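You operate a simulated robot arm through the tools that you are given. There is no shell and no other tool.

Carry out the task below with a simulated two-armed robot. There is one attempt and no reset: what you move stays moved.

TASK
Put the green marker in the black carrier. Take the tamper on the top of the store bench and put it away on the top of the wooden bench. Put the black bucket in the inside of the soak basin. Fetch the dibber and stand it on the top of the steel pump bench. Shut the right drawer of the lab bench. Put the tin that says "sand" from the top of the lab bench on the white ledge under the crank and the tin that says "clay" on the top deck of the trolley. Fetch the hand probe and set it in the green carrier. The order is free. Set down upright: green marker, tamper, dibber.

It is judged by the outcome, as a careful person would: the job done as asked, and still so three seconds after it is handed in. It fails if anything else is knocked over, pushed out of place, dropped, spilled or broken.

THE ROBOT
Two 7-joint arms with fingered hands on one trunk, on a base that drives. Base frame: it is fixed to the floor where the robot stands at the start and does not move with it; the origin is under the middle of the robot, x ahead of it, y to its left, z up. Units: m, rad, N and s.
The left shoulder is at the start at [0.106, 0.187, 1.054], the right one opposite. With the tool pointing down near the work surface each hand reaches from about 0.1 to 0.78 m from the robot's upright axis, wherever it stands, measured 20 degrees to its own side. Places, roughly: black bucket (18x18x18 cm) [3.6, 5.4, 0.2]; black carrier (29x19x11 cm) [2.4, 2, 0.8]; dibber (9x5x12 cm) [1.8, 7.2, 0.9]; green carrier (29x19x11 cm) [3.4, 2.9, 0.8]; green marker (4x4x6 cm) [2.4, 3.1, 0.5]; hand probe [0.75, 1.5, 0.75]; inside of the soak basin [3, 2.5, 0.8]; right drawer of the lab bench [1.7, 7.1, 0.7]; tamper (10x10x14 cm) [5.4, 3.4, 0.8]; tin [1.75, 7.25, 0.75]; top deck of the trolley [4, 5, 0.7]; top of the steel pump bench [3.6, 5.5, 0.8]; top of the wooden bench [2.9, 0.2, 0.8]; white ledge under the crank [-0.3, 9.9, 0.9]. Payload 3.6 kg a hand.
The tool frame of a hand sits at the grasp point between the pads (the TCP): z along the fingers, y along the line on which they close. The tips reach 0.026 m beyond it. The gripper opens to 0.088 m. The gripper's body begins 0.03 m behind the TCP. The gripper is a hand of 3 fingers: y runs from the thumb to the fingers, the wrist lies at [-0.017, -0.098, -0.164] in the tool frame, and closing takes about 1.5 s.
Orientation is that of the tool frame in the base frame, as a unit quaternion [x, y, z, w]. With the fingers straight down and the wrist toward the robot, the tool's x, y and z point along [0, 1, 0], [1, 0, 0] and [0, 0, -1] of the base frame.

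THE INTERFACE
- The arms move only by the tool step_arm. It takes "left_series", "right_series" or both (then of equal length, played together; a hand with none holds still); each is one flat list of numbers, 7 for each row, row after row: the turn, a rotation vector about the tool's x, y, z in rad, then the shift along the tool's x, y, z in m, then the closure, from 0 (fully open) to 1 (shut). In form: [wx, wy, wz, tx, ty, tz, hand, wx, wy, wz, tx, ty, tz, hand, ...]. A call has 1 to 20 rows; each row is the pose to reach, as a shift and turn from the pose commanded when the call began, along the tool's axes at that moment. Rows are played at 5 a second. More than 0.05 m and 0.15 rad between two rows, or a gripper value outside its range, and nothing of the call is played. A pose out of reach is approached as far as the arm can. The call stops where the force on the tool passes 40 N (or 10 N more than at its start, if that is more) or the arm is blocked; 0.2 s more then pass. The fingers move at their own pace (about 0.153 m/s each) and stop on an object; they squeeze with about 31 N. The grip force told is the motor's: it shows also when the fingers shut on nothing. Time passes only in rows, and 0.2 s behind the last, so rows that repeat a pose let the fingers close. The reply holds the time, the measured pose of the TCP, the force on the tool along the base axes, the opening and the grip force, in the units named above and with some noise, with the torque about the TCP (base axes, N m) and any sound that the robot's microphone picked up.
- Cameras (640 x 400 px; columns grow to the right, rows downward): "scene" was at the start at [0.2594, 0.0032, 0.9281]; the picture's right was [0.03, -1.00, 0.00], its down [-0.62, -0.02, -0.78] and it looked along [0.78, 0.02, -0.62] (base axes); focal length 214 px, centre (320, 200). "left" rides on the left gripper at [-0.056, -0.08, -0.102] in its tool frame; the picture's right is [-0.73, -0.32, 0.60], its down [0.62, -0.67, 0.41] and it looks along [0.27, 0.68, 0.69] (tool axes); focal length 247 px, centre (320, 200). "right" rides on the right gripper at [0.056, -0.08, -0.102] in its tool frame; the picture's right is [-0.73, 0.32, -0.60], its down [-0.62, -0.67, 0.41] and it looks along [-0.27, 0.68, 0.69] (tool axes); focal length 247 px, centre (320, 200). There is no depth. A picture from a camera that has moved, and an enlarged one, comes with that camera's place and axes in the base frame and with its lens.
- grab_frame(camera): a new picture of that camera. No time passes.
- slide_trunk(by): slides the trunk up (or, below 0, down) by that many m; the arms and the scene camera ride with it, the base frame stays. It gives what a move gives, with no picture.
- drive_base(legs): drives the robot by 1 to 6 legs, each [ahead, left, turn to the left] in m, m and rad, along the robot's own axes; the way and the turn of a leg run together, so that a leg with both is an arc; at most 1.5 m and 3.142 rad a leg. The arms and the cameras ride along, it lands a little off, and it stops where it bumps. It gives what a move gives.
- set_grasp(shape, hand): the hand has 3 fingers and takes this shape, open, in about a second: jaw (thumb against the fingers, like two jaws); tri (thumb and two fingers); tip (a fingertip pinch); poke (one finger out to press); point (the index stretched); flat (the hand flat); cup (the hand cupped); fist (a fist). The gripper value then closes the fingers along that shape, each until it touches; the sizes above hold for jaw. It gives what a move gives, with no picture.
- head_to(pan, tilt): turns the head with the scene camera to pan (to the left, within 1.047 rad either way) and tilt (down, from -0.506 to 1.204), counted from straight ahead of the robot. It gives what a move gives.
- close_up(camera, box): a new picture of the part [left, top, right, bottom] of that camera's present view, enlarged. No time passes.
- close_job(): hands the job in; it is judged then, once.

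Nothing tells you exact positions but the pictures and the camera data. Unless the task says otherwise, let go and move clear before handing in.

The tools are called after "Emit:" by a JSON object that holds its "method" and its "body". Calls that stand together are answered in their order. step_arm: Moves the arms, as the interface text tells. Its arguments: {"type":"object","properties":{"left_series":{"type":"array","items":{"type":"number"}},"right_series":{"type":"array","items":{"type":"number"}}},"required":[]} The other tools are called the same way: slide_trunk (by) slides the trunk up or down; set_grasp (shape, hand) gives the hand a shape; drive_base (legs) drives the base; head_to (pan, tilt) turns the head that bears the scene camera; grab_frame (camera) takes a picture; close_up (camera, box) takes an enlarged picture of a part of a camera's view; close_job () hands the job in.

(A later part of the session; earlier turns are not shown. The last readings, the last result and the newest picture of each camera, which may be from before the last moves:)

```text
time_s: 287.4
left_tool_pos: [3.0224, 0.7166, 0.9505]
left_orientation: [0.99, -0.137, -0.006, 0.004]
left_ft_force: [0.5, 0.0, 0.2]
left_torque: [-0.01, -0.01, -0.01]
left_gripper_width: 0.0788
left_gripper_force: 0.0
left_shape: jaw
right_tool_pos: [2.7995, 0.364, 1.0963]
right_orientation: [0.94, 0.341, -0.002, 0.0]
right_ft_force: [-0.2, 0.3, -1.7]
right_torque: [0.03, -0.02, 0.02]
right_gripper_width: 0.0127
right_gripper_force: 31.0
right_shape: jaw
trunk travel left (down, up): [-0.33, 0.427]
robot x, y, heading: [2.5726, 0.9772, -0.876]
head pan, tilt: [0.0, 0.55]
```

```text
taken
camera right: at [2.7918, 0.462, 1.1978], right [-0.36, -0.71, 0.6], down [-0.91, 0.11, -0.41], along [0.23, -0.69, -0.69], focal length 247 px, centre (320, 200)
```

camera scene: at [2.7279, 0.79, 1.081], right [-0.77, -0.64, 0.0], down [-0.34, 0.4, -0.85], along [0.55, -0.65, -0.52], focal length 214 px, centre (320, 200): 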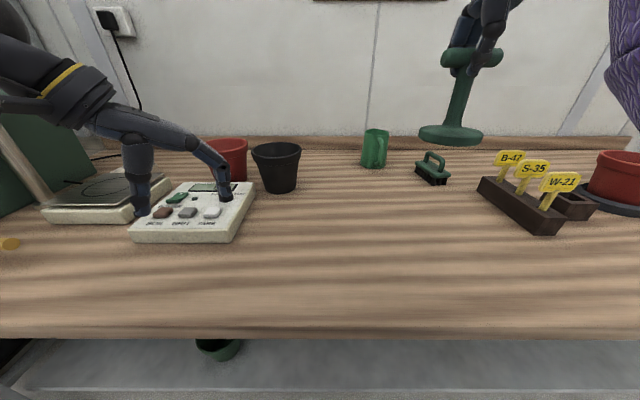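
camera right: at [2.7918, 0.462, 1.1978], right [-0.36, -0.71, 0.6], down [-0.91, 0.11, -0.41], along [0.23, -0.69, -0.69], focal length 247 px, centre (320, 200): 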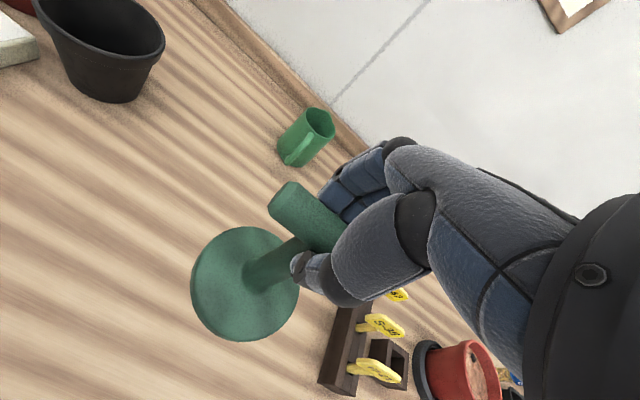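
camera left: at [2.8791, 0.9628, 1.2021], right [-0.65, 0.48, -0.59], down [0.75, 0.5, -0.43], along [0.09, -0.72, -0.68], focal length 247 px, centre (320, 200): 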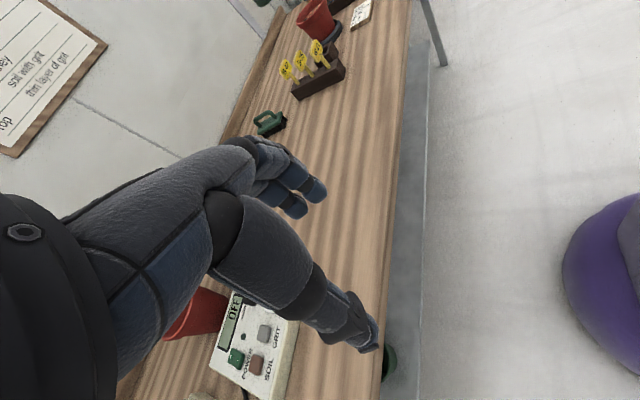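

The spot straight below the tamper is clear. Lowering it.

Emit:
{"method": "step_arm", "body": {"right_series": [0, 0, 0, 0, 0, 0.04, 1, 0, 0, 0, 0, 0, 0.08, 1, 0, 0, 0, 0, 0, 0.12, 1, 0, 0, 0, 0, 0, 0.16, 1, 0, 0, 0, 0, 0, 0.18, 1]}}

Emit:
{"method": "grab_frame", "body": {"camera": "scene"}}

Emit:
{"method": "grab_frame", "body": {"camera": "right"}}

```text
time_s: 288.6
left_tool_pos: [3.0218, 0.7158, 0.9512]
left_orientation: [0.991, -0.137, -0.007, 0.005]
left_ft_force: [-0.7, 0.6, -0.4]
left_torque: [-0.01, 0.0, 0.02]
left_gripper_width: 0.0791
left_gripper_force: 0.1
left_shape: jaw
right_tool_pos: [2.8, 0.3637, 0.9143]
right_orientation: [0.94, 0.341, -0.001, 0.0]
right_ft_force: [0.9, 0.2, -1.6]
right_torque: [0.03, 0.0, 0.02]
right_gripper_width: 0.013
right_gripper_force: 31.2
right_shape: jaw
trunk travel left (down, up): [-0.33, 0.427]
robot x, y, heading: [2.5747, 0.971, -0.87]
head pan, tilt: [0.0, 0.55]
```

```text
taken
camera scene: at [2.728, 0.7898, 1.0808], right [-0.77, -0.64, 0.0], down [-0.34, 0.4, -0.85], along [0.55, -0.65, -0.52], focal length 214 px, centre (320, 200)
```

scene: 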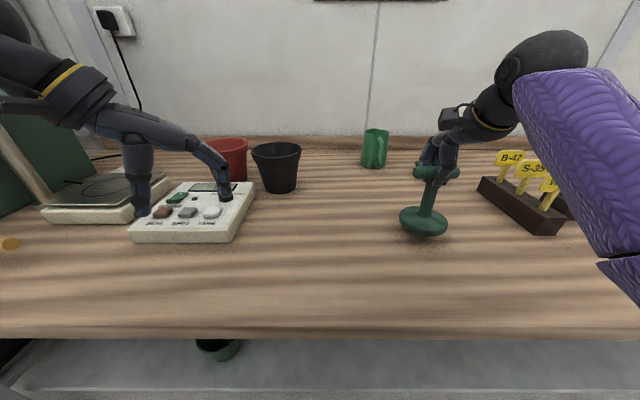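

```text
taken
camera right: at [2.7918, 0.4614, 1.0157], right [-0.36, -0.72, 0.6], down [-0.91, 0.11, -0.41], along [0.23, -0.69, -0.69], focal length 247 px, centre (320, 200)
```

right: 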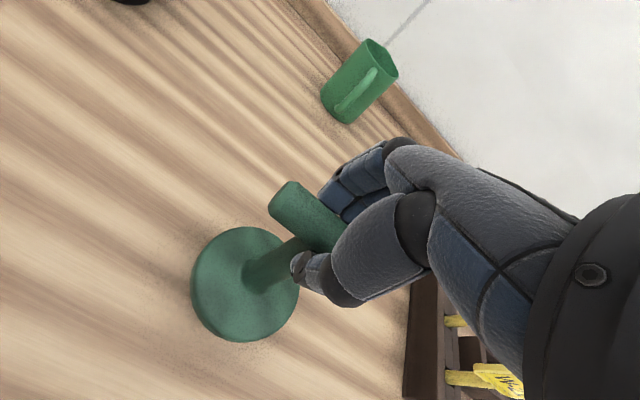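

Emit:
{"method": "step_arm", "body": {"right_series": [0, 0, 0, 0, 0, 0.01, 1, 0, 0, 0, 0, 0, 0.018, 1, 0, 0, 0, 0, 0, 0.023, 1, 0, 0, 0, 0, 0, 0.023, 1]}}

Emit:
{"method": "close_up", "body": {"camera": "scene", "box": [360, 130, 500, 270]}}

```text
time_s: 289.6
left_tool_pos: [3.0218, 0.7163, 0.9512]
left_orientation: [0.99, -0.138, -0.007, 0.004]
left_ft_force: [0.1, -0.4, -0.9]
left_torque: [0.0, -0.02, 0.0]
left_gripper_width: 0.079
left_gripper_force: 0.0
left_shape: jaw
right_tool_pos: [2.7989, 0.3636, 0.8911]
right_orientation: [0.94, 0.342, -0.002, 0.0]
right_ft_force: [-0.2, -0.4, -2.4]
right_torque: [0.0, -0.02, 0.0]
right_gripper_width: 0.0128
right_gripper_force: 30.5
right_shape: jaw
trunk travel left (down, up): [-0.33, 0.427]
robot x, y, heading: [2.5701, 0.9762, -0.873]
head pan, tilt: [0.0, 0.55]
```

```text
2.86 times, centred on (430, 200) of scene
camera zoom: at [2.7281, 0.7898, 1.0808], right [-0.77, -0.64, 0.0], down [-0.34, 0.4, -0.85], along [0.55, -0.65, -0.52], focal length 613 px, centre (6, 200)
```

zoom: 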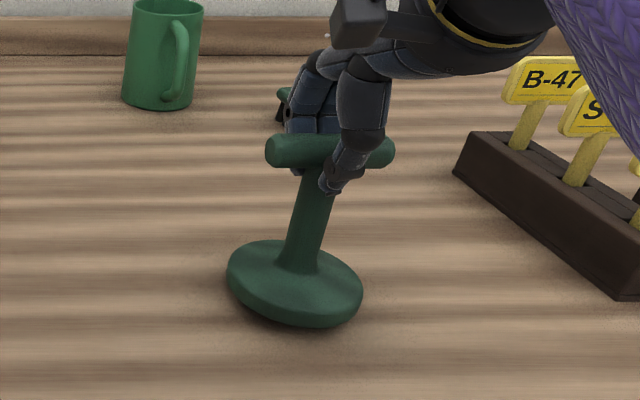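

The tamper hangs tilted by about 0.1 rad in the grip (base swung to the right). I'll rotate the hand to level it before setting down.

Emit:
{"method": "step_arm", "body": {"right_series": [0, 0.05, 0, 0, 0, -0.003, 1, 0, 0.1, 0, 0, 0, -0.005, 1]}}

Emit:
{"method": "close_up", "body": {"camera": "scene", "box": [360, 130, 500, 270]}}

Emit:
{"method": "close_up", "body": {"camera": "right", "box": [160, 150, 400, 370]}}

```text
time_s: 290.2
left_tool_pos: [3.0222, 0.7165, 0.9508]
left_orientation: [0.991, -0.136, -0.007, 0.004]
left_ft_force: [0.2, -0.1, 1.0]
left_torque: [0.04, -0.02, 0.02]
left_gripper_width: 0.0793
left_gripper_force: 0.0
left_shape: jaw
right_tool_pos: [2.7997, 0.3638, 0.8972]
right_orientation: [0.939, 0.341, 0.045, -0.018]
right_ft_force: [0.3, 0.3, -2.4]
right_torque: [0.0, -0.01, -0.01]
right_gripper_width: 0.013
right_gripper_force: 31.0
right_shape: jaw
trunk travel left (down, up): [-0.33, 0.427]
robot x, y, heading: [2.5778, 0.9753, -0.872]
head pan, tilt: [0.0, 0.55]
```

```text
2.86 times, centred on (430, 200) of scene
camera zoom: at [2.7281, 0.7898, 1.0808], right [-0.77, -0.64, 0.0], down [-0.34, 0.4, -0.85], along [0.55, -0.65, -0.52], focal length 613 px, centre (6, 200)
```

zoom: 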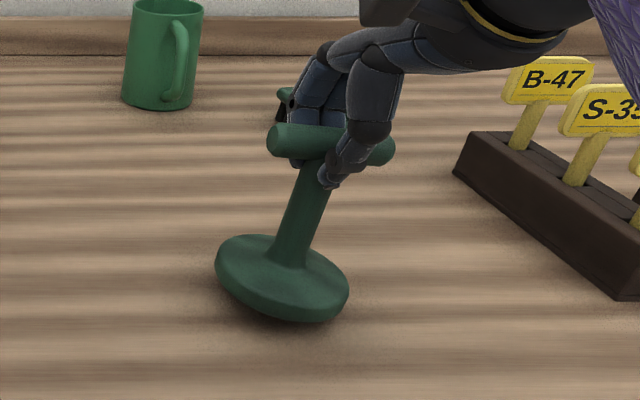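

```text
1.82 times, centred on (280, 260) of right
camera zoom: at [2.7837, 0.4541, 1.0037], right [-0.4, -0.75, 0.52], down [-0.87, 0.14, -0.47], along [0.28, -0.65, -0.71], focal length 449 px, centre (393, 91)
```

zoom: 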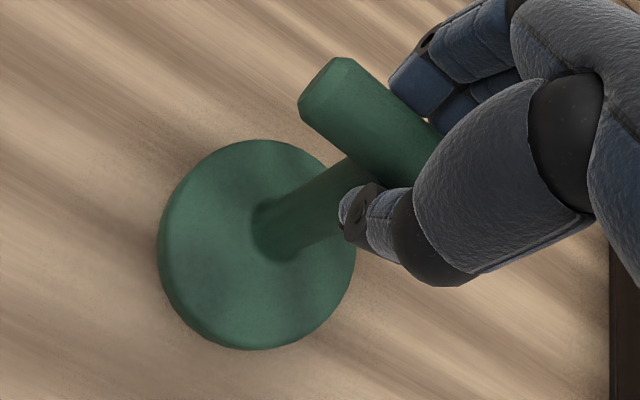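

Nearly level now. Lowering to contact.

Emit:
{"method": "step_arm", "body": {"right_series": [0, -0.015, 0, 0, 0, 0.006, 1, 0, -0.02, 0, 0, 0, 0.011, 1, 0, -0.02, 0, 0, 0, 0.015, 1, 0, -0.02, 0, 0, 0, 0.015, 1]}}

Emit:
{"method": "close_up", "body": {"camera": "scene", "box": [360, 130, 500, 270]}}

```text
time_s: 291.2
left_tool_pos: [3.0205, 0.7165, 0.9503]
left_orientation: [0.99, -0.138, -0.007, 0.004]
left_ft_force: [-0.2, 0.1, 0.3]
left_torque: [0.01, 0.02, 0.0]
left_gripper_width: 0.0792
left_gripper_force: 0.1
left_shape: jaw
right_tool_pos: [2.8005, 0.364, 0.8833]
right_orientation: [0.939, 0.341, 0.036, -0.012]
right_ft_force: [1.0, 1.4, 1.8]
right_torque: [-0.05, -0.01, 0.0]
right_gripper_width: 0.0129
right_gripper_force: 31.0
right_shape: jaw
trunk travel left (down, up): [-0.33, 0.427]
robot x, y, heading: [2.5753, 0.9784, -0.873]
head pan, tilt: [0.0, 0.55]
```

```text
2.86 times, centred on (430, 200) of scene
camera zoom: at [2.728, 0.7902, 1.0809], right [-0.77, -0.64, 0.0], down [-0.34, 0.4, -0.85], along [0.55, -0.65, -0.52], focal length 613 px, centre (6, 200)
```

zoom: 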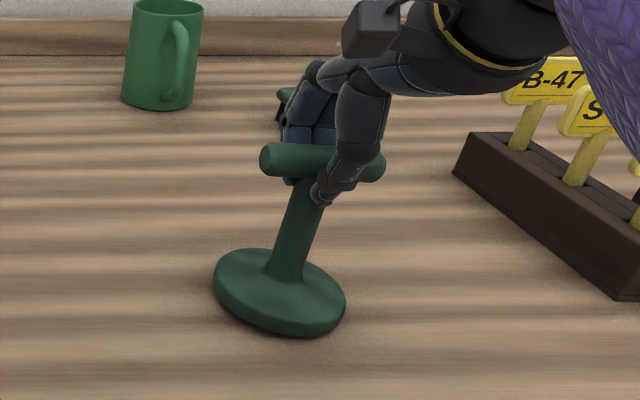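

Emit:
{"method": "step_arm", "body": {"right_series": [0, 0, 0, 0, 0, 0.002, 1, 0, 0, 0, 0, 0, 0.002, 0.85, 0, 0, 0, 0, 0, 0.001, 0.7, 0, 0, 0, 0, 0, 0, 0.55, 0, 0, 0, 0, 0, 0, 0.4, 0, 0, 0, 0, 0, 0, 0.2, 0, 0, 0, 0, 0, 0, 0, 0, 0, 0, 0, 0, 0, 0]}}

Emit:
{"method": "close_up", "body": {"camera": "scene", "box": [360, 130, 500, 270]}}

Emit:
{"method": "grab_frame", "body": {"camera": "right"}}

```text
time_s: 293.0
left_tool_pos: [3.0225, 0.7167, 0.9508]
left_orientation: [0.99, -0.138, -0.006, 0.005]
left_ft_force: [-0.4, 0.2, 0.1]
left_torque: [0.02, 0.0, 0.02]
left_gripper_width: 0.079
left_gripper_force: 0.0
left_shape: jaw
right_tool_pos: [2.8001, 0.3652, 0.8818]
right_orientation: [0.939, 0.341, 0.036, -0.013]
right_ft_force: [-0.3, -0.1, 0.4]
right_torque: [0.04, 0.01, 0.02]
right_gripper_width: 0.0878
right_gripper_force: 0.0
right_shape: jaw
trunk travel left (down, up): [-0.33, 0.427]
robot x, y, heading: [2.5727, 0.9759, -0.879]
head pan, tilt: [0.0, 0.55]
```

```text
2.86 times, centred on (430, 200) of scene
camera zoom: at [2.728, 0.7899, 1.0808], right [-0.77, -0.64, 0.0], down [-0.34, 0.4, -0.85], along [0.55, -0.65, -0.52], focal length 613 px, centre (6, 200)
```

zoom: 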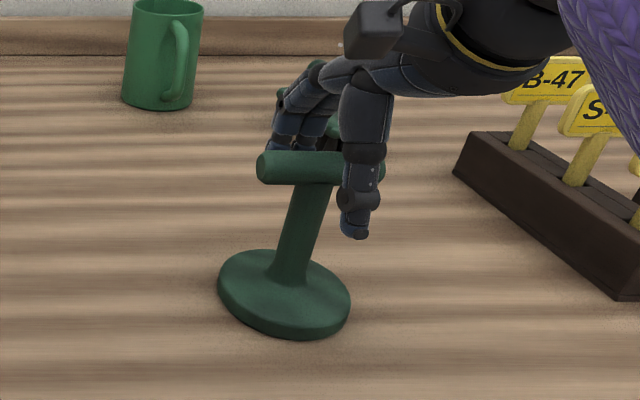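

```text
taken
camera right: at [2.7857, 0.4569, 0.9886], right [-0.39, -0.74, 0.54], down [-0.88, 0.13, -0.46], along [0.27, -0.65, -0.71], focal length 247 px, centre (320, 200)
```

right: 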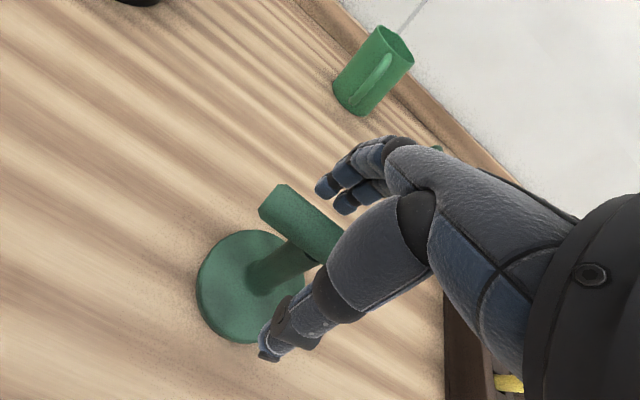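

The tamper stands upright on the wooden bench. Lifting clear and backing off.

Emit:
{"method": "step_arm", "body": {"right_series": [0, 0, 0, 0.0023, 0, -0.03, 0, 0, 0, 0, 0.0054, 0, -0.07, 0, 0, 0, 0, 0.0084, 0, -0.11, 0, 0, 0, 0, 0.0115, 0, -0.15, 0, 0, -0.04, 0, 0.0115, -0.04, -0.17, 0, 0, -0.08, 0, 0.0115, -0.08, -0.19, 0]}}

Emit:
{"method": "slide_trunk", "body": {"by": 0.15}}

Emit:
{"method": "drive_base", "body": {"legs": [[-0.22, 0, 0]]}}

Emit:
{"method": "grab_frame", "body": {"camera": "scene"}}

```text
time_s: 294.4
left_tool_pos: [3.0208, 0.7157, 0.9508]
left_orientation: [0.99, -0.138, -0.006, 0.004]
left_ft_force: [-0.2, 0.1, 0.0]
left_torque: [0.02, -0.01, 0.0]
left_gripper_width: 0.0791
left_gripper_force: 0.1
left_shape: jaw
right_tool_pos: [2.7437, 0.4227, 1.0743]
right_orientation: [0.94, 0.341, -0.001, 0.0]
right_ft_force: [-0.2, -0.6, -1.5]
right_torque: [-0.01, -0.01, 0.02]
right_gripper_width: 0.0879
right_gripper_force: 0.1
right_shape: jaw
trunk travel left (down, up): [-0.33, 0.427]
robot x, y, heading: [2.5752, 0.9749, -0.877]
head pan, tilt: [0.0, 0.55]
```

```text
time_s: 296.1
left_tool_pos: [3.022, 0.7164, 1.1016]
left_orientation: [0.99, -0.138, -0.007, 0.004]
left_ft_force: [-0.1, 0.2, 0.2]
left_torque: [0.0, 0.03, -0.01]
left_gripper_width: 0.079
left_gripper_force: 0.0
left_shape: jaw
right_tool_pos: [2.7463, 0.4235, 1.2221]
right_orientation: [0.94, 0.341, -0.002, 0.0]
right_ft_force: [-0.1, -0.3, -0.7]
right_torque: [-0.01, 0.02, 0.0]
right_gripper_width: 0.0878
right_gripper_force: 0.0
right_shape: jaw
trunk travel left (down, up): [-0.48, 0.277]
robot x, y, heading: [2.5666, 0.9784, -0.876]
head pan, tilt: [0.0, 0.55]
```

```text
time_s: 297.8
left_tool_pos: [2.8824, 0.8831, 1.1021]
left_orientation: [0.99, -0.138, -0.006, 0.004]
left_ft_force: [-0.1, 0.1, 0.2]
left_torque: [0.01, 0.01, 0.02]
left_gripper_width: 0.0791
left_gripper_force: 0.1
left_shape: jaw
right_tool_pos: [2.6071, 0.5909, 1.2236]
right_orientation: [0.94, 0.342, -0.001, 0.001]
right_ft_force: [0.0, 0.3, 0.4]
right_torque: [0.0, 0.0, 0.01]
right_gripper_width: 0.0877
right_gripper_force: 0.0
right_shape: jaw
trunk travel left (down, up): [-0.48, 0.277]
robot x, y, heading: [2.4313, 1.1452, -0.876]
head pan, tilt: [0.0, 0.55]
```

```text
taken
camera scene: at [2.5781, 0.9693, 1.2402], right [-0.77, -0.64, 0.0], down [-0.33, 0.4, -0.85], along [0.55, -0.65, -0.52], focal length 214 px, centre (320, 200)
```

scene: 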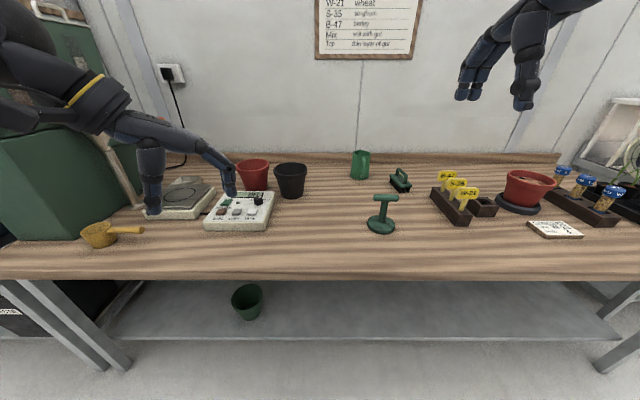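

Tamper done. I'll reset the left hand's orientation and drive to the pump bench area for the bucket.

Emit:
{"method": "step_arm", "body": {"left_series": [0, 0, -0.1386, 0.0056, -0.0083, -0.01, 0, 0, 0, -0.2771, 0.0113, -0.0165, -0.02, 0, 0, 0, -0.4157, 0.0169, -0.0248, -0.03, 0, 0, 0, -0.5543, 0.0226, -0.033, -0.04, 0, 0, 0, -0.6929, 0.0282, -0.0413, -0.05, 0, 0, 0, -0.8314, 0.0339, -0.0495, -0.06, 0, 0, 0, -0.97, 0.0395, -0.0578, -0.07, 0]}}

Emit:
{"method": "drive_base", "body": {"legs": [[0, 0, 1.57], [1.3, 0, 0], [1.3, 0, 0], [0, 1.2, 0], [0, 1.0, 0]]}}

Emit:
{"method": "head_to", "body": {"pan": 0.0, "tilt": 0.5}}

Emit:
{"method": "grab_frame", "body": {"camera": "scene"}}

```text
time_s: 299.4
left_tool_pos: [2.9373, 0.9283, 1.1694]
left_orientation: [0.94, 0.341, -0.008, 0.001]
left_ft_force: [0.2, 0.2, 0.2]
left_torque: [-0.04, -0.03, -0.01]
left_gripper_width: 0.0876
left_gripper_force: 0.0
left_shape: jaw
right_tool_pos: [2.608, 0.5901, 1.2222]
right_orientation: [0.94, 0.341, -0.002, 0.001]
right_ft_force: [0.6, 0.4, -0.5]
right_torque: [0.0, -0.01, 0.0]
right_gripper_width: 0.0877
right_gripper_force: 0.1
right_shape: jaw
trunk travel left (down, up): [-0.48, 0.277]
robot x, y, heading: [2.4338, 1.1391, -0.876]
head pan, tilt: [0.0, 0.55]
```

```text
time_s: 320.3
left_tool_pos: [3.8582, 4.1039, 1.1692]
left_orientation: [0.34, 0.94, -0.006, 0.008]
left_ft_force: [-0.2, 0.5, -0.8]
left_torque: [-0.02, -0.03, 0.01]
left_gripper_width: 0.0881
left_gripper_force: 0.0
left_shape: jaw
right_tool_pos: [4.2518, 3.842, 1.2241]
right_orientation: [0.34, 0.94, -0.003, 0.002]
right_ft_force: [0.6, 0.0, -0.4]
right_torque: [-0.06, 0.0, 0.04]
right_gripper_width: 0.088
right_gripper_force: 0.1
right_shape: jaw
trunk travel left (down, up): [-0.48, 0.277]
robot x, y, heading: [3.7435, 3.5682, 0.878]
head pan, tilt: [0.0, 0.55]
stopped in leg 4: the robot was blocked; the commanded pose is now the measured one
```

```text
time_s: 321.0
left_tool_pos: [3.8601, 4.1017, 1.1701]
left_orientation: [0.341, 0.94, -0.006, 0.007]
left_ft_force: [-0.3, -0.7, 0.2]
left_torque: [0.01, 0.02, 0.01]
left_gripper_width: 0.0879
left_gripper_force: 0.0
left_shape: jaw
right_tool_pos: [4.2527, 3.8399, 1.2237]
right_orientation: [0.34, 0.941, -0.001, 0.001]
right_ft_force: [0.0, -0.5, 0.3]
right_torque: [0.0, -0.03, 0.03]
right_gripper_width: 0.0878
right_gripper_force: 0.0
right_shape: jaw
trunk travel left (down, up): [-0.48, 0.277]
robot x, y, heading: [3.7419, 3.5685, 0.884]
head pan, tilt: [0.0, 0.499]
```

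```text
taken
camera scene: at [3.8836, 3.7463, 1.2445], right [0.77, -0.64, 0.0], down [-0.31, -0.37, -0.88], along [0.56, 0.68, -0.48], focal length 214 px, centre (320, 200)
```

scene: 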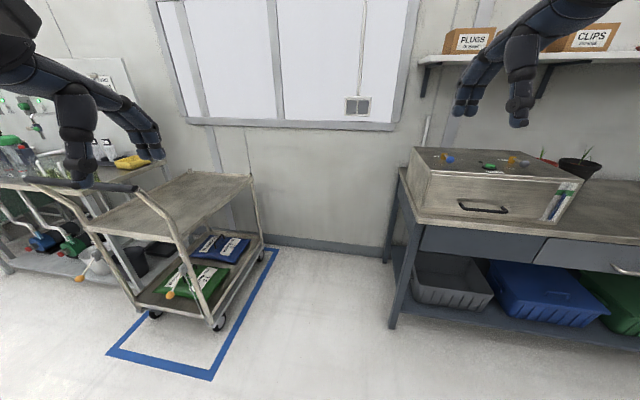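

The base brushed something on its left (probably the basin bench's end). I'll move away from it and check that nothing moved.

Emit:
{"method": "drive_base", "body": {"legs": [[0.12, -0.1, -0.18]]}}

Emit:
{"method": "head_to", "body": {"pan": 1.04, "tilt": 0.7}}

Emit:
{"method": "grab_frame", "body": {"camera": "scene"}}

```text
time_s: 322.4
left_tool_pos: [4.1107, 4.0864, 1.1701]
left_orientation: [0.424, 0.906, -0.006, 0.005]
left_ft_force: [1.0, 0.1, -0.9]
left_torque: [0.02, 0.05, 0.01]
left_gripper_width: 0.088
left_gripper_force: 0.0
left_shape: jaw
right_tool_pos: [4.45, 3.758, 1.2218]
right_orientation: [0.424, 0.906, -0.001, 0.001]
right_ft_force: [0.1, -0.4, 0.1]
right_torque: [0.02, 0.01, 0.0]
right_gripper_width: 0.0878
right_gripper_force: 0.0
right_shape: jaw
trunk travel left (down, up): [-0.48, 0.277]
robot x, y, heading: [3.897, 3.5851, 0.695]
head pan, tilt: [0.0, 0.499]
```

```text
time_s: 323.7
left_tool_pos: [4.1103, 4.0874, 1.1692]
left_orientation: [0.424, 0.905, -0.005, 0.005]
left_ft_force: [0.0, 0.2, 0.1]
left_torque: [-0.02, 0.0, -0.01]
left_gripper_width: 0.0878
left_gripper_force: 0.0
left_shape: jaw
right_tool_pos: [4.4482, 3.7588, 1.2237]
right_orientation: [0.423, 0.906, -0.001, 0.002]
right_ft_force: [0.6, -0.1, 0.8]
right_torque: [-0.01, 0.04, -0.01]
right_gripper_width: 0.0879
right_gripper_force: 0.0
right_shape: jaw
trunk travel left (down, up): [-0.48, 0.277]
robot x, y, heading: [3.8968, 3.5848, 0.699]
head pan, tilt: [1.04, 0.7]
```

```text
taken
camera scene: at [3.9851, 3.758, 1.2268], right [0.99, 0.17, 0.0], down [0.11, -0.64, -0.76], along [-0.13, 0.75, -0.64], focal length 214 px, centre (320, 200)
```

scene: 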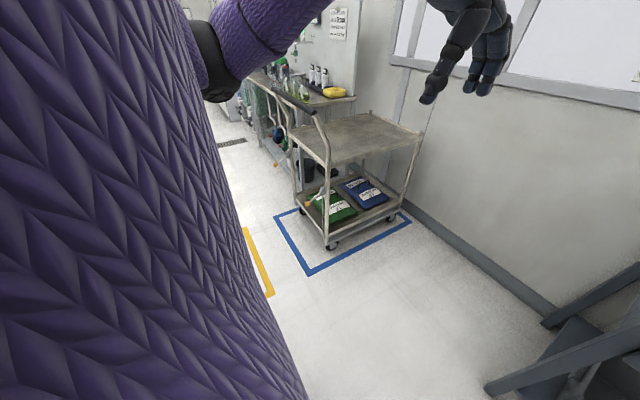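

Emit:
{"method": "drive_base", "body": {"legs": [[0.05, 0, 0], [0, 0, 2.4]]}}

Emit:
{"method": "head_to", "body": {"pan": 0.4, "tilt": 0.7}}

Emit:
{"method": "grab_frame", "body": {"camera": "scene"}}

```text
time_s: 330.3
left_tool_pos: [3.4392, 3.3889, 1.17]
left_orientation: [-0.691, 0.722, 0.004, 0.008]
left_ft_force: [-0.1, 0.1, -0.2]
left_torque: [0.0, -0.04, -0.01]
left_gripper_width: 0.0881
left_gripper_force: 0.0
left_shape: jaw
right_tool_pos: [3.4102, 3.8613, 1.2235]
right_orientation: [-0.692, 0.722, 0.002, 0.001]
right_ft_force: [0.3, 0.6, -0.2]
right_torque: [-0.05, 0.0, 0.02]
right_gripper_width: 0.0879
right_gripper_force: 0.2
right_shape: jaw
trunk travel left (down, up): [-0.48, 0.277]
robot x, y, heading: [3.9325, 3.6167, 3.097]
head pan, tilt: [1.04, 0.7]
```

```text
time_s: 331.3
left_tool_pos: [3.4391, 3.3902, 1.1709]
left_orientation: [-0.691, 0.722, 0.004, 0.007]
left_ft_force: [0.5, 0.8, 0.0]
left_torque: [0.01, 0.02, -0.01]
left_gripper_width: 0.0881
left_gripper_force: 0.0
left_shape: jaw
right_tool_pos: [3.4113, 3.8613, 1.2234]
right_orientation: [-0.692, 0.722, 0.001, 0.001]
right_ft_force: [0.1, 0.0, -0.5]
right_torque: [0.04, -0.03, 0.01]
right_gripper_width: 0.088
right_gripper_force: 0.0
right_shape: jaw
trunk travel left (down, up): [-0.48, 0.277]
robot x, y, heading: [3.9352, 3.6206, 3.105]
head pan, tilt: [0.4, 0.7]
```

```text
taken
camera scene: at [3.7153, 3.5932, 1.2268], right [-0.35, 0.94, 0.0], down [0.6, 0.23, -0.76], along [-0.72, -0.27, -0.64], focal length 214 px, centre (320, 200)
```

scene: 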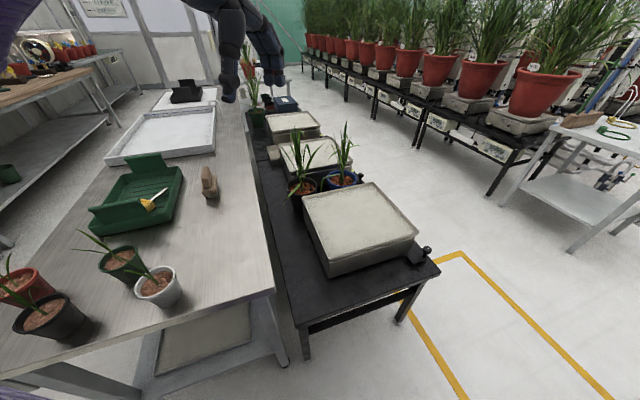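

Nothing on the benches was disturbed. Continuing to the pump bench with more clearance.

Emit:
{"method": "drive_base", "body": {"legs": [[0, 0, -0.84], [0.0, -0.08, 0], [1.5, 0, 0], [0.3, 0, 0], [0, 0, -1.57]]}}

Emit:
{"method": "head_to", "body": {"pan": 0.0, "tilt": 0.6}}

Emit:
{"method": "grab_frame", "body": {"camera": "scene"}}

```text
time_s: 347.0
left_tool_pos: [3.0835, 5.5294, 1.1702]
left_orientation: [0.441, 0.898, -0.006, 0.006]
left_ft_force: [0.0, -0.5, -0.9]
left_torque: [-0.01, 0.04, 0.01]
left_gripper_width: 0.0881
left_gripper_force: 0.1
left_shape: jaw
right_tool_pos: [3.4097, 5.1893, 1.2229]
right_orientation: [0.44, 0.898, -0.001, 0.001]
right_ft_force: [-0.8, -0.2, 0.3]
right_torque: [0.01, 0.01, 0.01]
right_gripper_width: 0.088
right_gripper_force: 0.1
right_shape: jaw
trunk travel left (down, up): [-0.48, 0.277]
robot x, y, heading: [2.8517, 5.0329, 0.659]
head pan, tilt: [0.4, 0.7]
```

```text
time_s: 347.9
left_tool_pos: [3.0836, 5.5304, 1.1692]
left_orientation: [0.44, 0.898, -0.006, 0.007]
left_ft_force: [-0.4, -0.3, 0.3]
left_torque: [-0.02, 0.01, 0.0]
left_gripper_width: 0.0879
left_gripper_force: 0.0
left_shape: jaw
right_tool_pos: [3.4092, 5.1891, 1.2231]
right_orientation: [0.44, 0.898, 0.0, 0.001]
right_ft_force: [0.8, 0.3, 0.9]
right_torque: [0.0, 0.04, -0.02]
right_gripper_width: 0.088
right_gripper_force: 0.1
right_shape: jaw
trunk travel left (down, up): [-0.48, 0.277]
robot x, y, heading: [2.8502, 5.0386, 0.66]
head pan, tilt: [0.0, 0.6]
```

```text
taken
camera scene: at [3.0267, 5.1766, 1.2354], right [0.62, -0.79, 0.0], down [-0.45, -0.35, -0.82], along [0.65, 0.51, -0.57], focal length 214 px, centre (320, 200)
```

scene: 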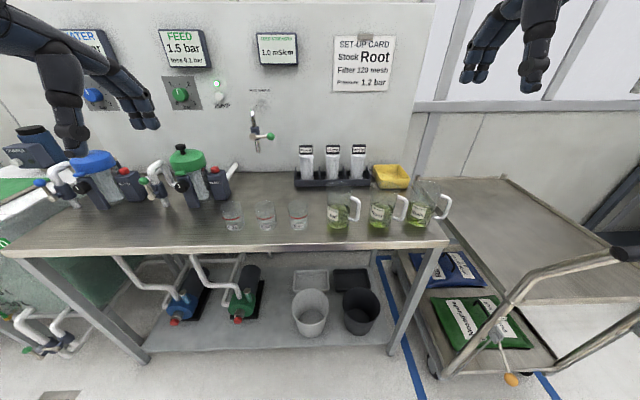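

Emit:
{"method": "close_up", "body": {"camera": "scene", "box": [260, 240, 420, 360]}}

Emit:
{"method": "close_up", "body": {"camera": "scene", "box": [0, 120, 460, 260]}}

```text
3.33 times, centred on (340, 300) of scene
camera zoom: at [3.0267, 5.1766, 1.2354], right [0.62, -0.79, 0.0], down [-0.45, -0.35, -0.82], along [0.65, 0.51, -0.57], focal length 715 px, centre (253, -133)
```

zoom: 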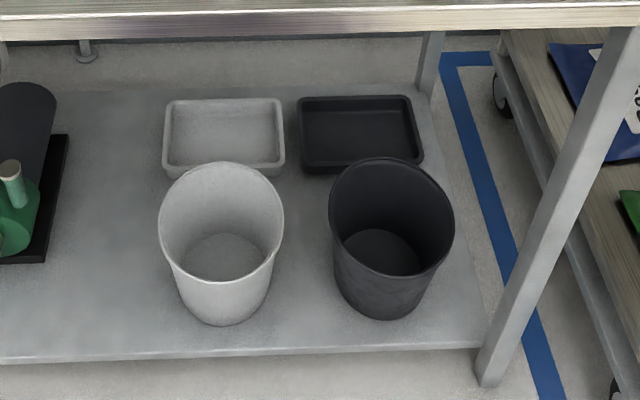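

```text
1.39 times, centred on (230, 190) of scene
camera zoom: at [3.0267, 5.1766, 1.2354], right [0.62, -0.79, 0.0], down [-0.45, -0.35, -0.82], along [0.65, 0.51, -0.57], focal length 298 px, centre (445, 214)
```

zoom: 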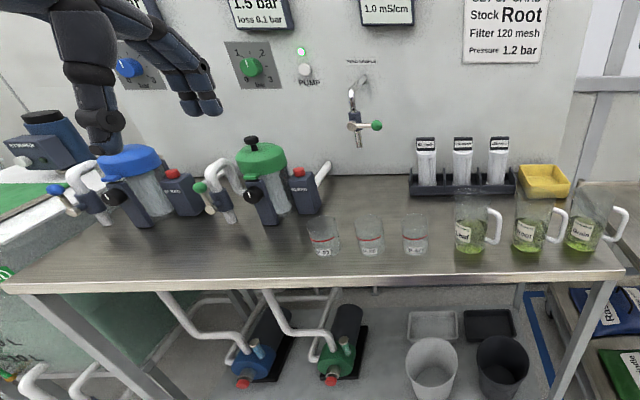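

The black bucket (open, no handle) is on the pump bench's lower shelf, its front rim right at the shelf edge, next to a bench leg and the trolley. I'll lower the trunk and look closely with the hand cameras.

Emit:
{"method": "slide_trunk", "body": {"by": -0.45}}

Emit:
{"method": "head_to", "body": {"pan": -0.3, "tilt": 0.7}}

Emit:
{"method": "grab_frame", "body": {"camera": "scene"}}

Emit:
{"method": "grab_frame", "body": {"camera": "right"}}

```text
refused: -0.45 is not a number from -0.4 to 0.4
```

```text
time_s: 348.6
left_tool_pos: [3.0825, 5.531, 1.1693]
left_orientation: [0.442, 0.897, -0.005, 0.007]
left_ft_force: [-0.2, 0.7, 0.6]
left_torque: [-0.01, -0.01, 0.02]
left_gripper_width: 0.0875
left_gripper_force: 0.1
left_shape: jaw
right_tool_pos: [3.4089, 5.19, 1.2227]
right_orientation: [0.44, 0.898, 0.0, 0.002]
right_ft_force: [0.4, 0.1, 0.1]
right_torque: [-0.03, -0.01, 0.0]
right_gripper_width: 0.0879
right_gripper_force: 0.0
right_shape: jaw
trunk travel left (down, up): [-0.48, 0.277]
robot x, y, heading: [2.8491, 5.0379, 0.665]
head pan, tilt: [-0.3, 0.7]
```

```text
taken
camera scene: at [3.0365, 5.1523, 1.2268], right [0.35, -0.94, 0.0], down [-0.6, -0.23, -0.77], along [0.72, 0.27, -0.64], focal length 214 px, centre (320, 200)
```

scene: 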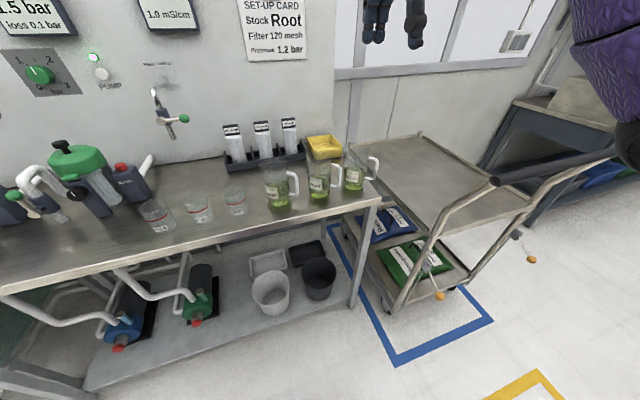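

```text
taken
camera right: at [3.3118, 5.1856, 1.3248], right [0.7, -0.38, 0.6], down [-0.14, -0.9, -0.41], along [0.7, 0.2, -0.69], focal length 247 px, centre (320, 200)
```

right: 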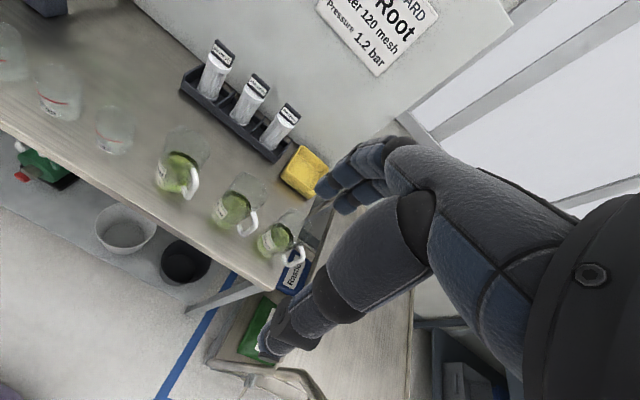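

I'll back off a bit before lowering so the hands stay clear of the jugs on the bench.

Emit:
{"method": "drive_base", "body": {"legs": [[-0.15, 0.0, 0.03]]}}

Emit:
{"method": "slide_trunk", "body": {"by": -0.4}}

Emit:
{"method": "grab_frame", "body": {"camera": "scene"}}

Emit:
{"method": "grab_frame", "body": {"camera": "right"}}

```text
time_s: 350.0
left_tool_pos: [2.9502, 5.4432, 1.1714]
left_orientation: [0.426, 0.904, -0.004, 0.007]
left_ft_force: [-0.3, -0.6, -0.3]
left_torque: [0.0, -0.02, 0.01]
left_gripper_width: 0.088
left_gripper_force: 0.0
left_shape: jaw
right_tool_pos: [3.2867, 5.1125, 1.224]
right_orientation: [0.426, 0.905, 0.0, 0.001]
right_ft_force: [0.2, 0.0, -0.3]
right_torque: [0.01, 0.01, -0.01]
right_gripper_width: 0.0879
right_gripper_force: 0.1
right_shape: jaw
trunk travel left (down, up): [-0.48, 0.277]
robot x, y, heading: [2.7333, 4.9444, 0.693]
head pan, tilt: [-0.3, 0.7]
```

```text
time_s: 353.9
left_tool_pos: [2.9566, 5.4497, 0.7526]
left_orientation: [0.426, 0.904, -0.028, -0.006]
left_ft_force: [-0.4, 0.5, -0.6]
left_torque: [-0.03, 0.02, -0.01]
left_gripper_width: 0.0881
left_gripper_force: 0.1
left_shape: jaw
right_tool_pos: [3.2884, 5.1132, 0.823]
right_orientation: [0.425, 0.905, -0.001, 0.001]
right_ft_force: [0.1, 0.3, 0.3]
right_torque: [-0.01, -0.03, 0.0]
right_gripper_width: 0.0878
right_gripper_force: 0.0
right_shape: jaw
trunk travel left (down, up): [-0.08, 0.677]
robot x, y, heading: [2.7365, 4.9436, 0.692]
head pan, tilt: [-0.3, 0.7]
```

```text
taken
camera scene: at [2.9656, 5.1053, 0.7945], right [0.38, -0.92, 0.0], down [-0.6, -0.25, -0.76], along [0.71, 0.29, -0.64], focal length 214 px, centre (320, 200)
```

scene: 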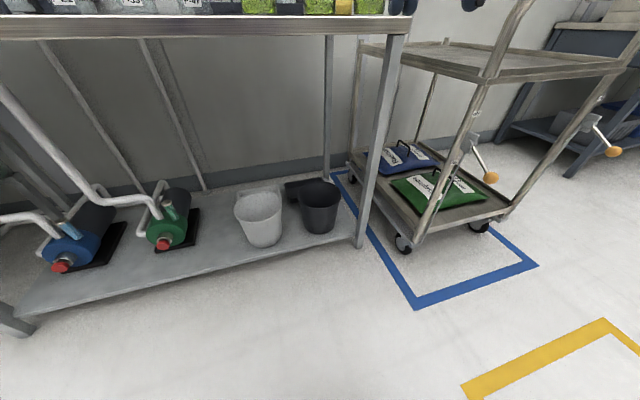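

```text
taken
camera right: at [3.1901, 5.106, 0.925], right [0.71, -0.36, 0.6], down [-0.11, -0.91, -0.41], along [0.69, 0.22, -0.69], focal length 247 px, centre (320, 200)
```

right: 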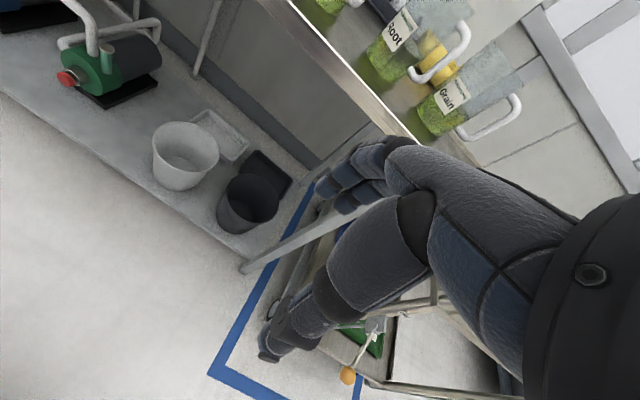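

Emit:
{"method": "close_up", "body": {"camera": "scene", "box": [220, 160, 400, 270]}}

Emit:
{"method": "close_up", "body": {"camera": "right", "box": [130, 100, 330, 280]}}

```text
3.56 times, centred on (310, 215) of scene
camera zoom: at [2.9656, 5.1053, 0.7945], right [0.38, -0.92, 0.0], down [-0.6, -0.25, -0.76], along [0.71, 0.29, -0.64], focal length 763 px, centre (356, 147)
```

zoom: 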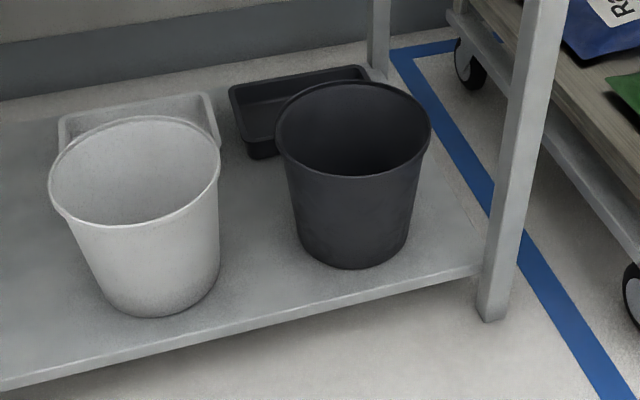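

```text
2.22 times, centred on (230, 190) of right
camera zoom: at [3.1901, 5.106, 0.925], right [0.71, -0.36, 0.6], down [-0.11, -0.91, -0.41], along [0.69, 0.22, -0.69], focal length 549 px, centre (520, 222)
```

zoom: 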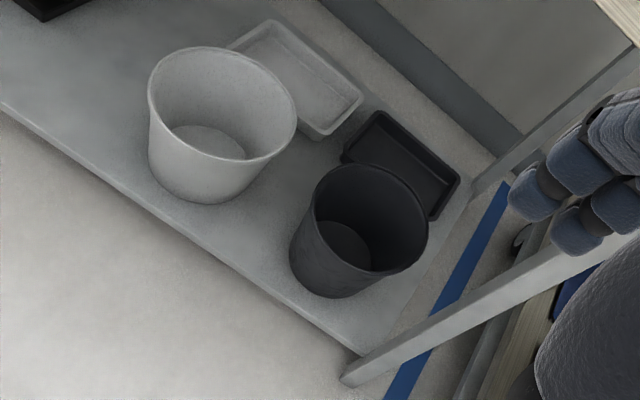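

Rim centre is triangulated at about (3.591, 5.367, 0.248). I'll lower the right hand beside the bench, pull the left hand back, then move in under the bench edge.

Emit:
{"method": "step_arm", "body": {"left_series": [0, 0, 0, 0, -0.016, 0, 0, 0, 0, 0, 0, -0.032, 0, 0, 0, 0, 0, 0, -0.048, 0, 0, 0, 0, 0, 0, -0.064, 0, 0, 0, 0, 0, 0, -0.08, 0, 0, 0, 0, 0, 0, -0.096, 0, 0, 0, 0, 0, 0, -0.112, 0, 0, 0, 0, 0, 0, -0.128, 0, 0, 0, 0, 0, 0, -0.144, 0, 0, 0, 0, 0, 0, -0.16, 0, 0], "right_series": [0, 0, 0, 0, -0.003, 0.042, 0, 0, 0, 0, 0, -0.006, 0.084, 0, 0, 0, 0, 0, -0.009, 0.126, 0, 0, 0, 0, 0, -0.012, 0.168, 0, 0, 0, 0, 0, -0.015, 0.21, 0, 0, 0, 0, 0, -0.018, 0.252, 0, 0, 0, 0, 0, -0.021, 0.294, 0, 0, 0, 0, 0, -0.024, 0.336, 0, 0, 0, 0, 0, -0.027, 0.378, 0, 0, 0, 0, 0, -0.03, 0.42, 0]}}

Emit:
{"method": "slide_trunk", "body": {"by": -0.07}}

Emit:
{"method": "grab_frame", "body": {"camera": "scene"}}

Emit:
{"method": "grab_frame", "body": {"camera": "right"}}

```text
time_s: 356.1
left_tool_pos: [2.9356, 5.4669, 0.758]
left_orientation: [0.426, 0.904, -0.028, -0.006]
left_ft_force: [0.4, 0.7, 0.6]
left_torque: [-0.01, -0.03, 0.0]
left_gripper_width: 0.0878
left_gripper_force: 0.1
left_shape: jaw
left hand out of reach, approached as far as the arm can: row 1, 2, 3, 4, 5, 6, 7, 8, 9, 10
right_tool_pos: [3.2638, 5.091, 0.4046]
right_orientation: [0.426, 0.905, 0.0, 0.003]
right_ft_force: [0.7, 0.2, 0.0]
right_torque: [0.04, -0.01, 0.03]
right_gripper_width: 0.088
right_gripper_force: 0.0
right_shape: jaw
trunk travel left (down, up): [-0.08, 0.677]
robot x, y, heading: [2.7387, 4.9476, 0.689]
head pan, tilt: [-0.3, 0.7]
```

```text
time_s: 357.1
left_tool_pos: [2.9472, 5.4766, 0.6534]
left_orientation: [0.424, 0.902, -0.074, -0.027]
left_ft_force: [-0.7, 0.0, -0.1]
left_torque: [0.0, -0.01, -0.01]
left_gripper_width: 0.0878
left_gripper_force: 0.0
left_shape: jaw
right_tool_pos: [3.2661, 5.0936, 0.3338]
right_orientation: [0.426, 0.905, -0.001, 0.001]
right_ft_force: [0.1, 0.0, -0.5]
right_torque: [-0.01, -0.04, 0.01]
right_gripper_width: 0.088
right_gripper_force: 0.1
right_shape: jaw
trunk travel left (down, up): [-0.01, 0.747]
robot x, y, heading: [2.7318, 4.9437, 0.694]
head pan, tilt: [-0.3, 0.7]
```

```text
taken
camera scene: at [2.9768, 5.1146, 0.7198], right [0.38, -0.92, 0.0], down [-0.59, -0.25, -0.76], along [0.71, 0.29, -0.64], focal length 214 px, centre (320, 200)
```

scene: 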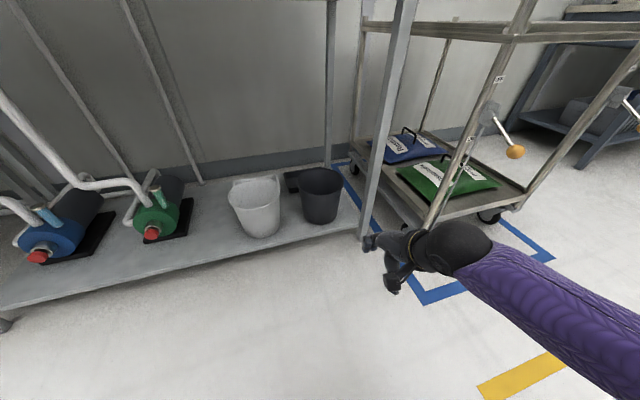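

```text
taken
camera right: at [3.1679, 5.0857, 0.4352], right [0.71, -0.36, 0.6], down [-0.11, -0.91, -0.41], along [0.69, 0.22, -0.69], focal length 247 px, centre (320, 200)
```

right: 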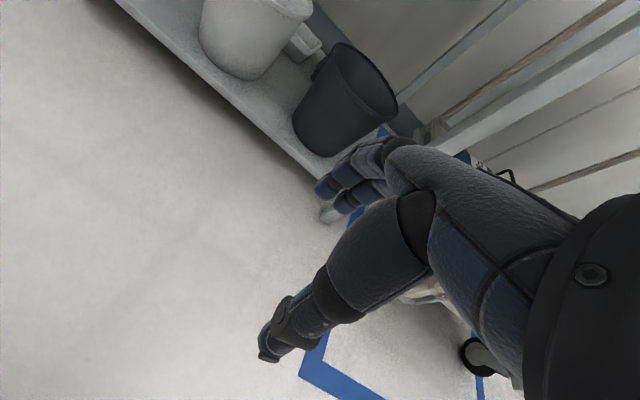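

Emit:
{"method": "step_arm", "body": {"left_series": [0, 0, 0, 0, 0, 0.04, 0, 0, 0, 0, 0, 0, 0.08, 0, 0, 0, 0, 0, 0, 0.12, 0, 0, 0, 0, 0, -0.02, 0.16, 0, 0, 0, 0, 0, -0.05, 0.19, 0, 0, 0, 0, 0, -0.085, 0.22, 0, 0, 0, 0, 0, -0.12, 0.25, 0, 0, 0, 0, 0, -0.155, 0.26, 0, 0, 0, 0, 0, -0.19, 0.27, 0]}}

Emit:
{"method": "grab_frame", "body": {"camera": "left"}}

```text
time_s: 359.1
left_tool_pos: [2.7709, 5.3277, 0.4177]
left_orientation: [0.425, 0.902, -0.074, -0.026]
left_ft_force: [-0.1, 0.1, 0.7]
left_torque: [-0.01, 0.01, -0.01]
left_gripper_width: 0.0881
left_gripper_force: 0.0
left_shape: jaw
right_tool_pos: [3.2647, 5.0928, 0.3324]
right_orientation: [0.425, 0.905, -0.001, 0.0]
right_ft_force: [-0.2, 0.5, 0.7]
right_torque: [0.02, 0.0, 0.03]
right_gripper_width: 0.0879
right_gripper_force: 0.0
right_shape: jaw
trunk travel left (down, up): [-0.01, 0.747]
robot x, y, heading: [2.7331, 4.9462, 0.687]
head pan, tilt: [-0.3, 0.7]
```

```text
taken
camera left: at [2.7575, 5.2461, 0.5306], right [0.16, -0.83, -0.53], down [-0.95, 0.02, -0.31], along [0.27, 0.55, -0.79], focal length 247 px, centre (320, 200)
```

left: 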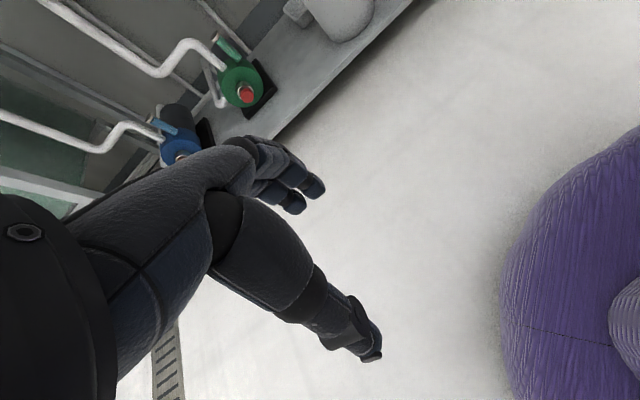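

Emit:
{"method": "drive_base", "body": {"legs": [[0.2, 0, 0]]}}

Emit:
{"method": "grab_frame", "body": {"camera": "scene"}}

Emit:
{"method": "grab_frame", "body": {"camera": "right"}}

```text
time_s: 360.7
left_tool_pos: [2.9247, 5.4566, 0.4168]
left_orientation: [0.425, 0.902, -0.074, -0.026]
left_ft_force: [-0.1, -0.6, 0.8]
left_torque: [0.01, -0.02, 0.0]
left_gripper_width: 0.0882
left_gripper_force: 0.0
left_shape: jaw
right_tool_pos: [3.418, 5.2196, 0.3332]
right_orientation: [0.425, 0.905, -0.001, 0.002]
right_ft_force: [1.0, 0.5, 0.2]
right_torque: [0.01, -0.01, 0.0]
right_gripper_width: 0.088
right_gripper_force: 0.1
right_shape: jaw
trunk travel left (down, up): [-0.01, 0.747]
robot x, y, heading: [2.8894, 5.0746, 0.695]
head pan, tilt: [-0.3, 0.7]
```

```text
taken
camera scene: at [3.13, 5.2422, 0.7197], right [0.38, -0.92, 0.0], down [-0.59, -0.25, -0.76], along [0.71, 0.29, -0.64], focal length 214 px, centre (320, 200)
```

scene: 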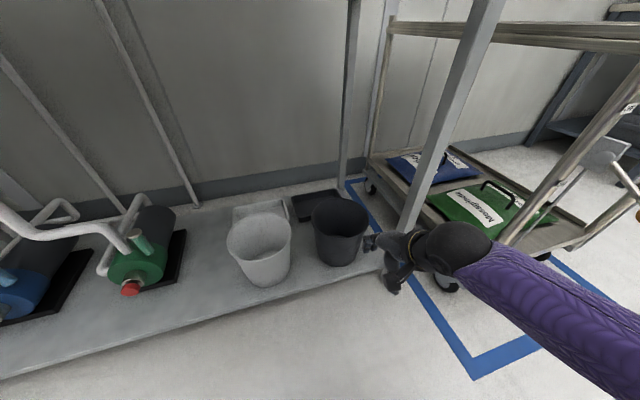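

```text
taken
camera right: at [3.3209, 5.2134, 0.4348], right [0.71, -0.36, 0.6], down [-0.11, -0.91, -0.41], along [0.69, 0.22, -0.69], focal length 247 px, centre (320, 200)
```

right: 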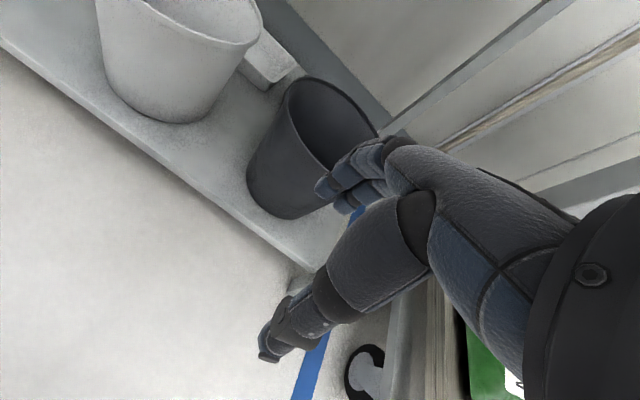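

Emit:
{"method": "drive_base", "body": {"legs": [[0.13, 0, 0]]}}

Emit:
{"method": "grab_frame", "body": {"camera": "scene"}}

Emit:
{"method": "grab_frame", "body": {"camera": "right"}}

```text
time_s: 362.0
left_tool_pos: [3.0238, 5.5372, 0.4171]
left_orientation: [0.425, 0.902, -0.075, -0.027]
left_ft_force: [-0.9, 0.0, -0.5]
left_torque: [-0.02, 0.0, 0.0]
left_gripper_width: 0.0879
left_gripper_force: 0.1
left_shape: jaw
right_tool_pos: [3.5178, 5.3041, 0.3333]
right_orientation: [0.425, 0.905, -0.001, 0.001]
right_ft_force: [0.0, -0.3, 0.5]
right_torque: [-0.03, 0.03, 0.02]
right_gripper_width: 0.0879
right_gripper_force: 0.1
right_shape: jaw
trunk travel left (down, up): [-0.01, 0.747]
robot x, y, heading: [2.9919, 5.1523, 0.692]
head pan, tilt: [-0.3, 0.7]
```

```text
taken
camera scene: at [3.229, 5.3251, 0.7197], right [0.38, -0.92, 0.0], down [-0.59, -0.25, -0.76], along [0.71, 0.29, -0.64], focal length 214 px, centre (320, 200)
```

scene: 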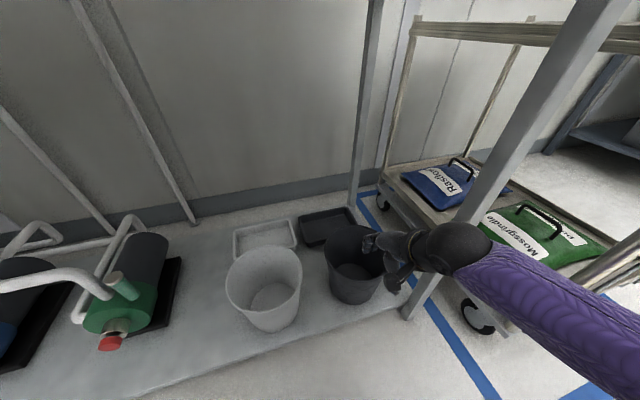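

```text
taken
camera right: at [3.42, 5.2964, 0.4348], right [0.71, -0.36, 0.6], down [-0.11, -0.91, -0.41], along [0.69, 0.22, -0.69], focal length 247 px, centre (320, 200)
```

right: 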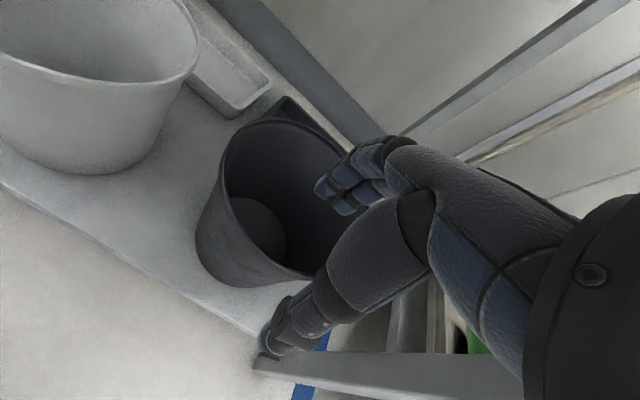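

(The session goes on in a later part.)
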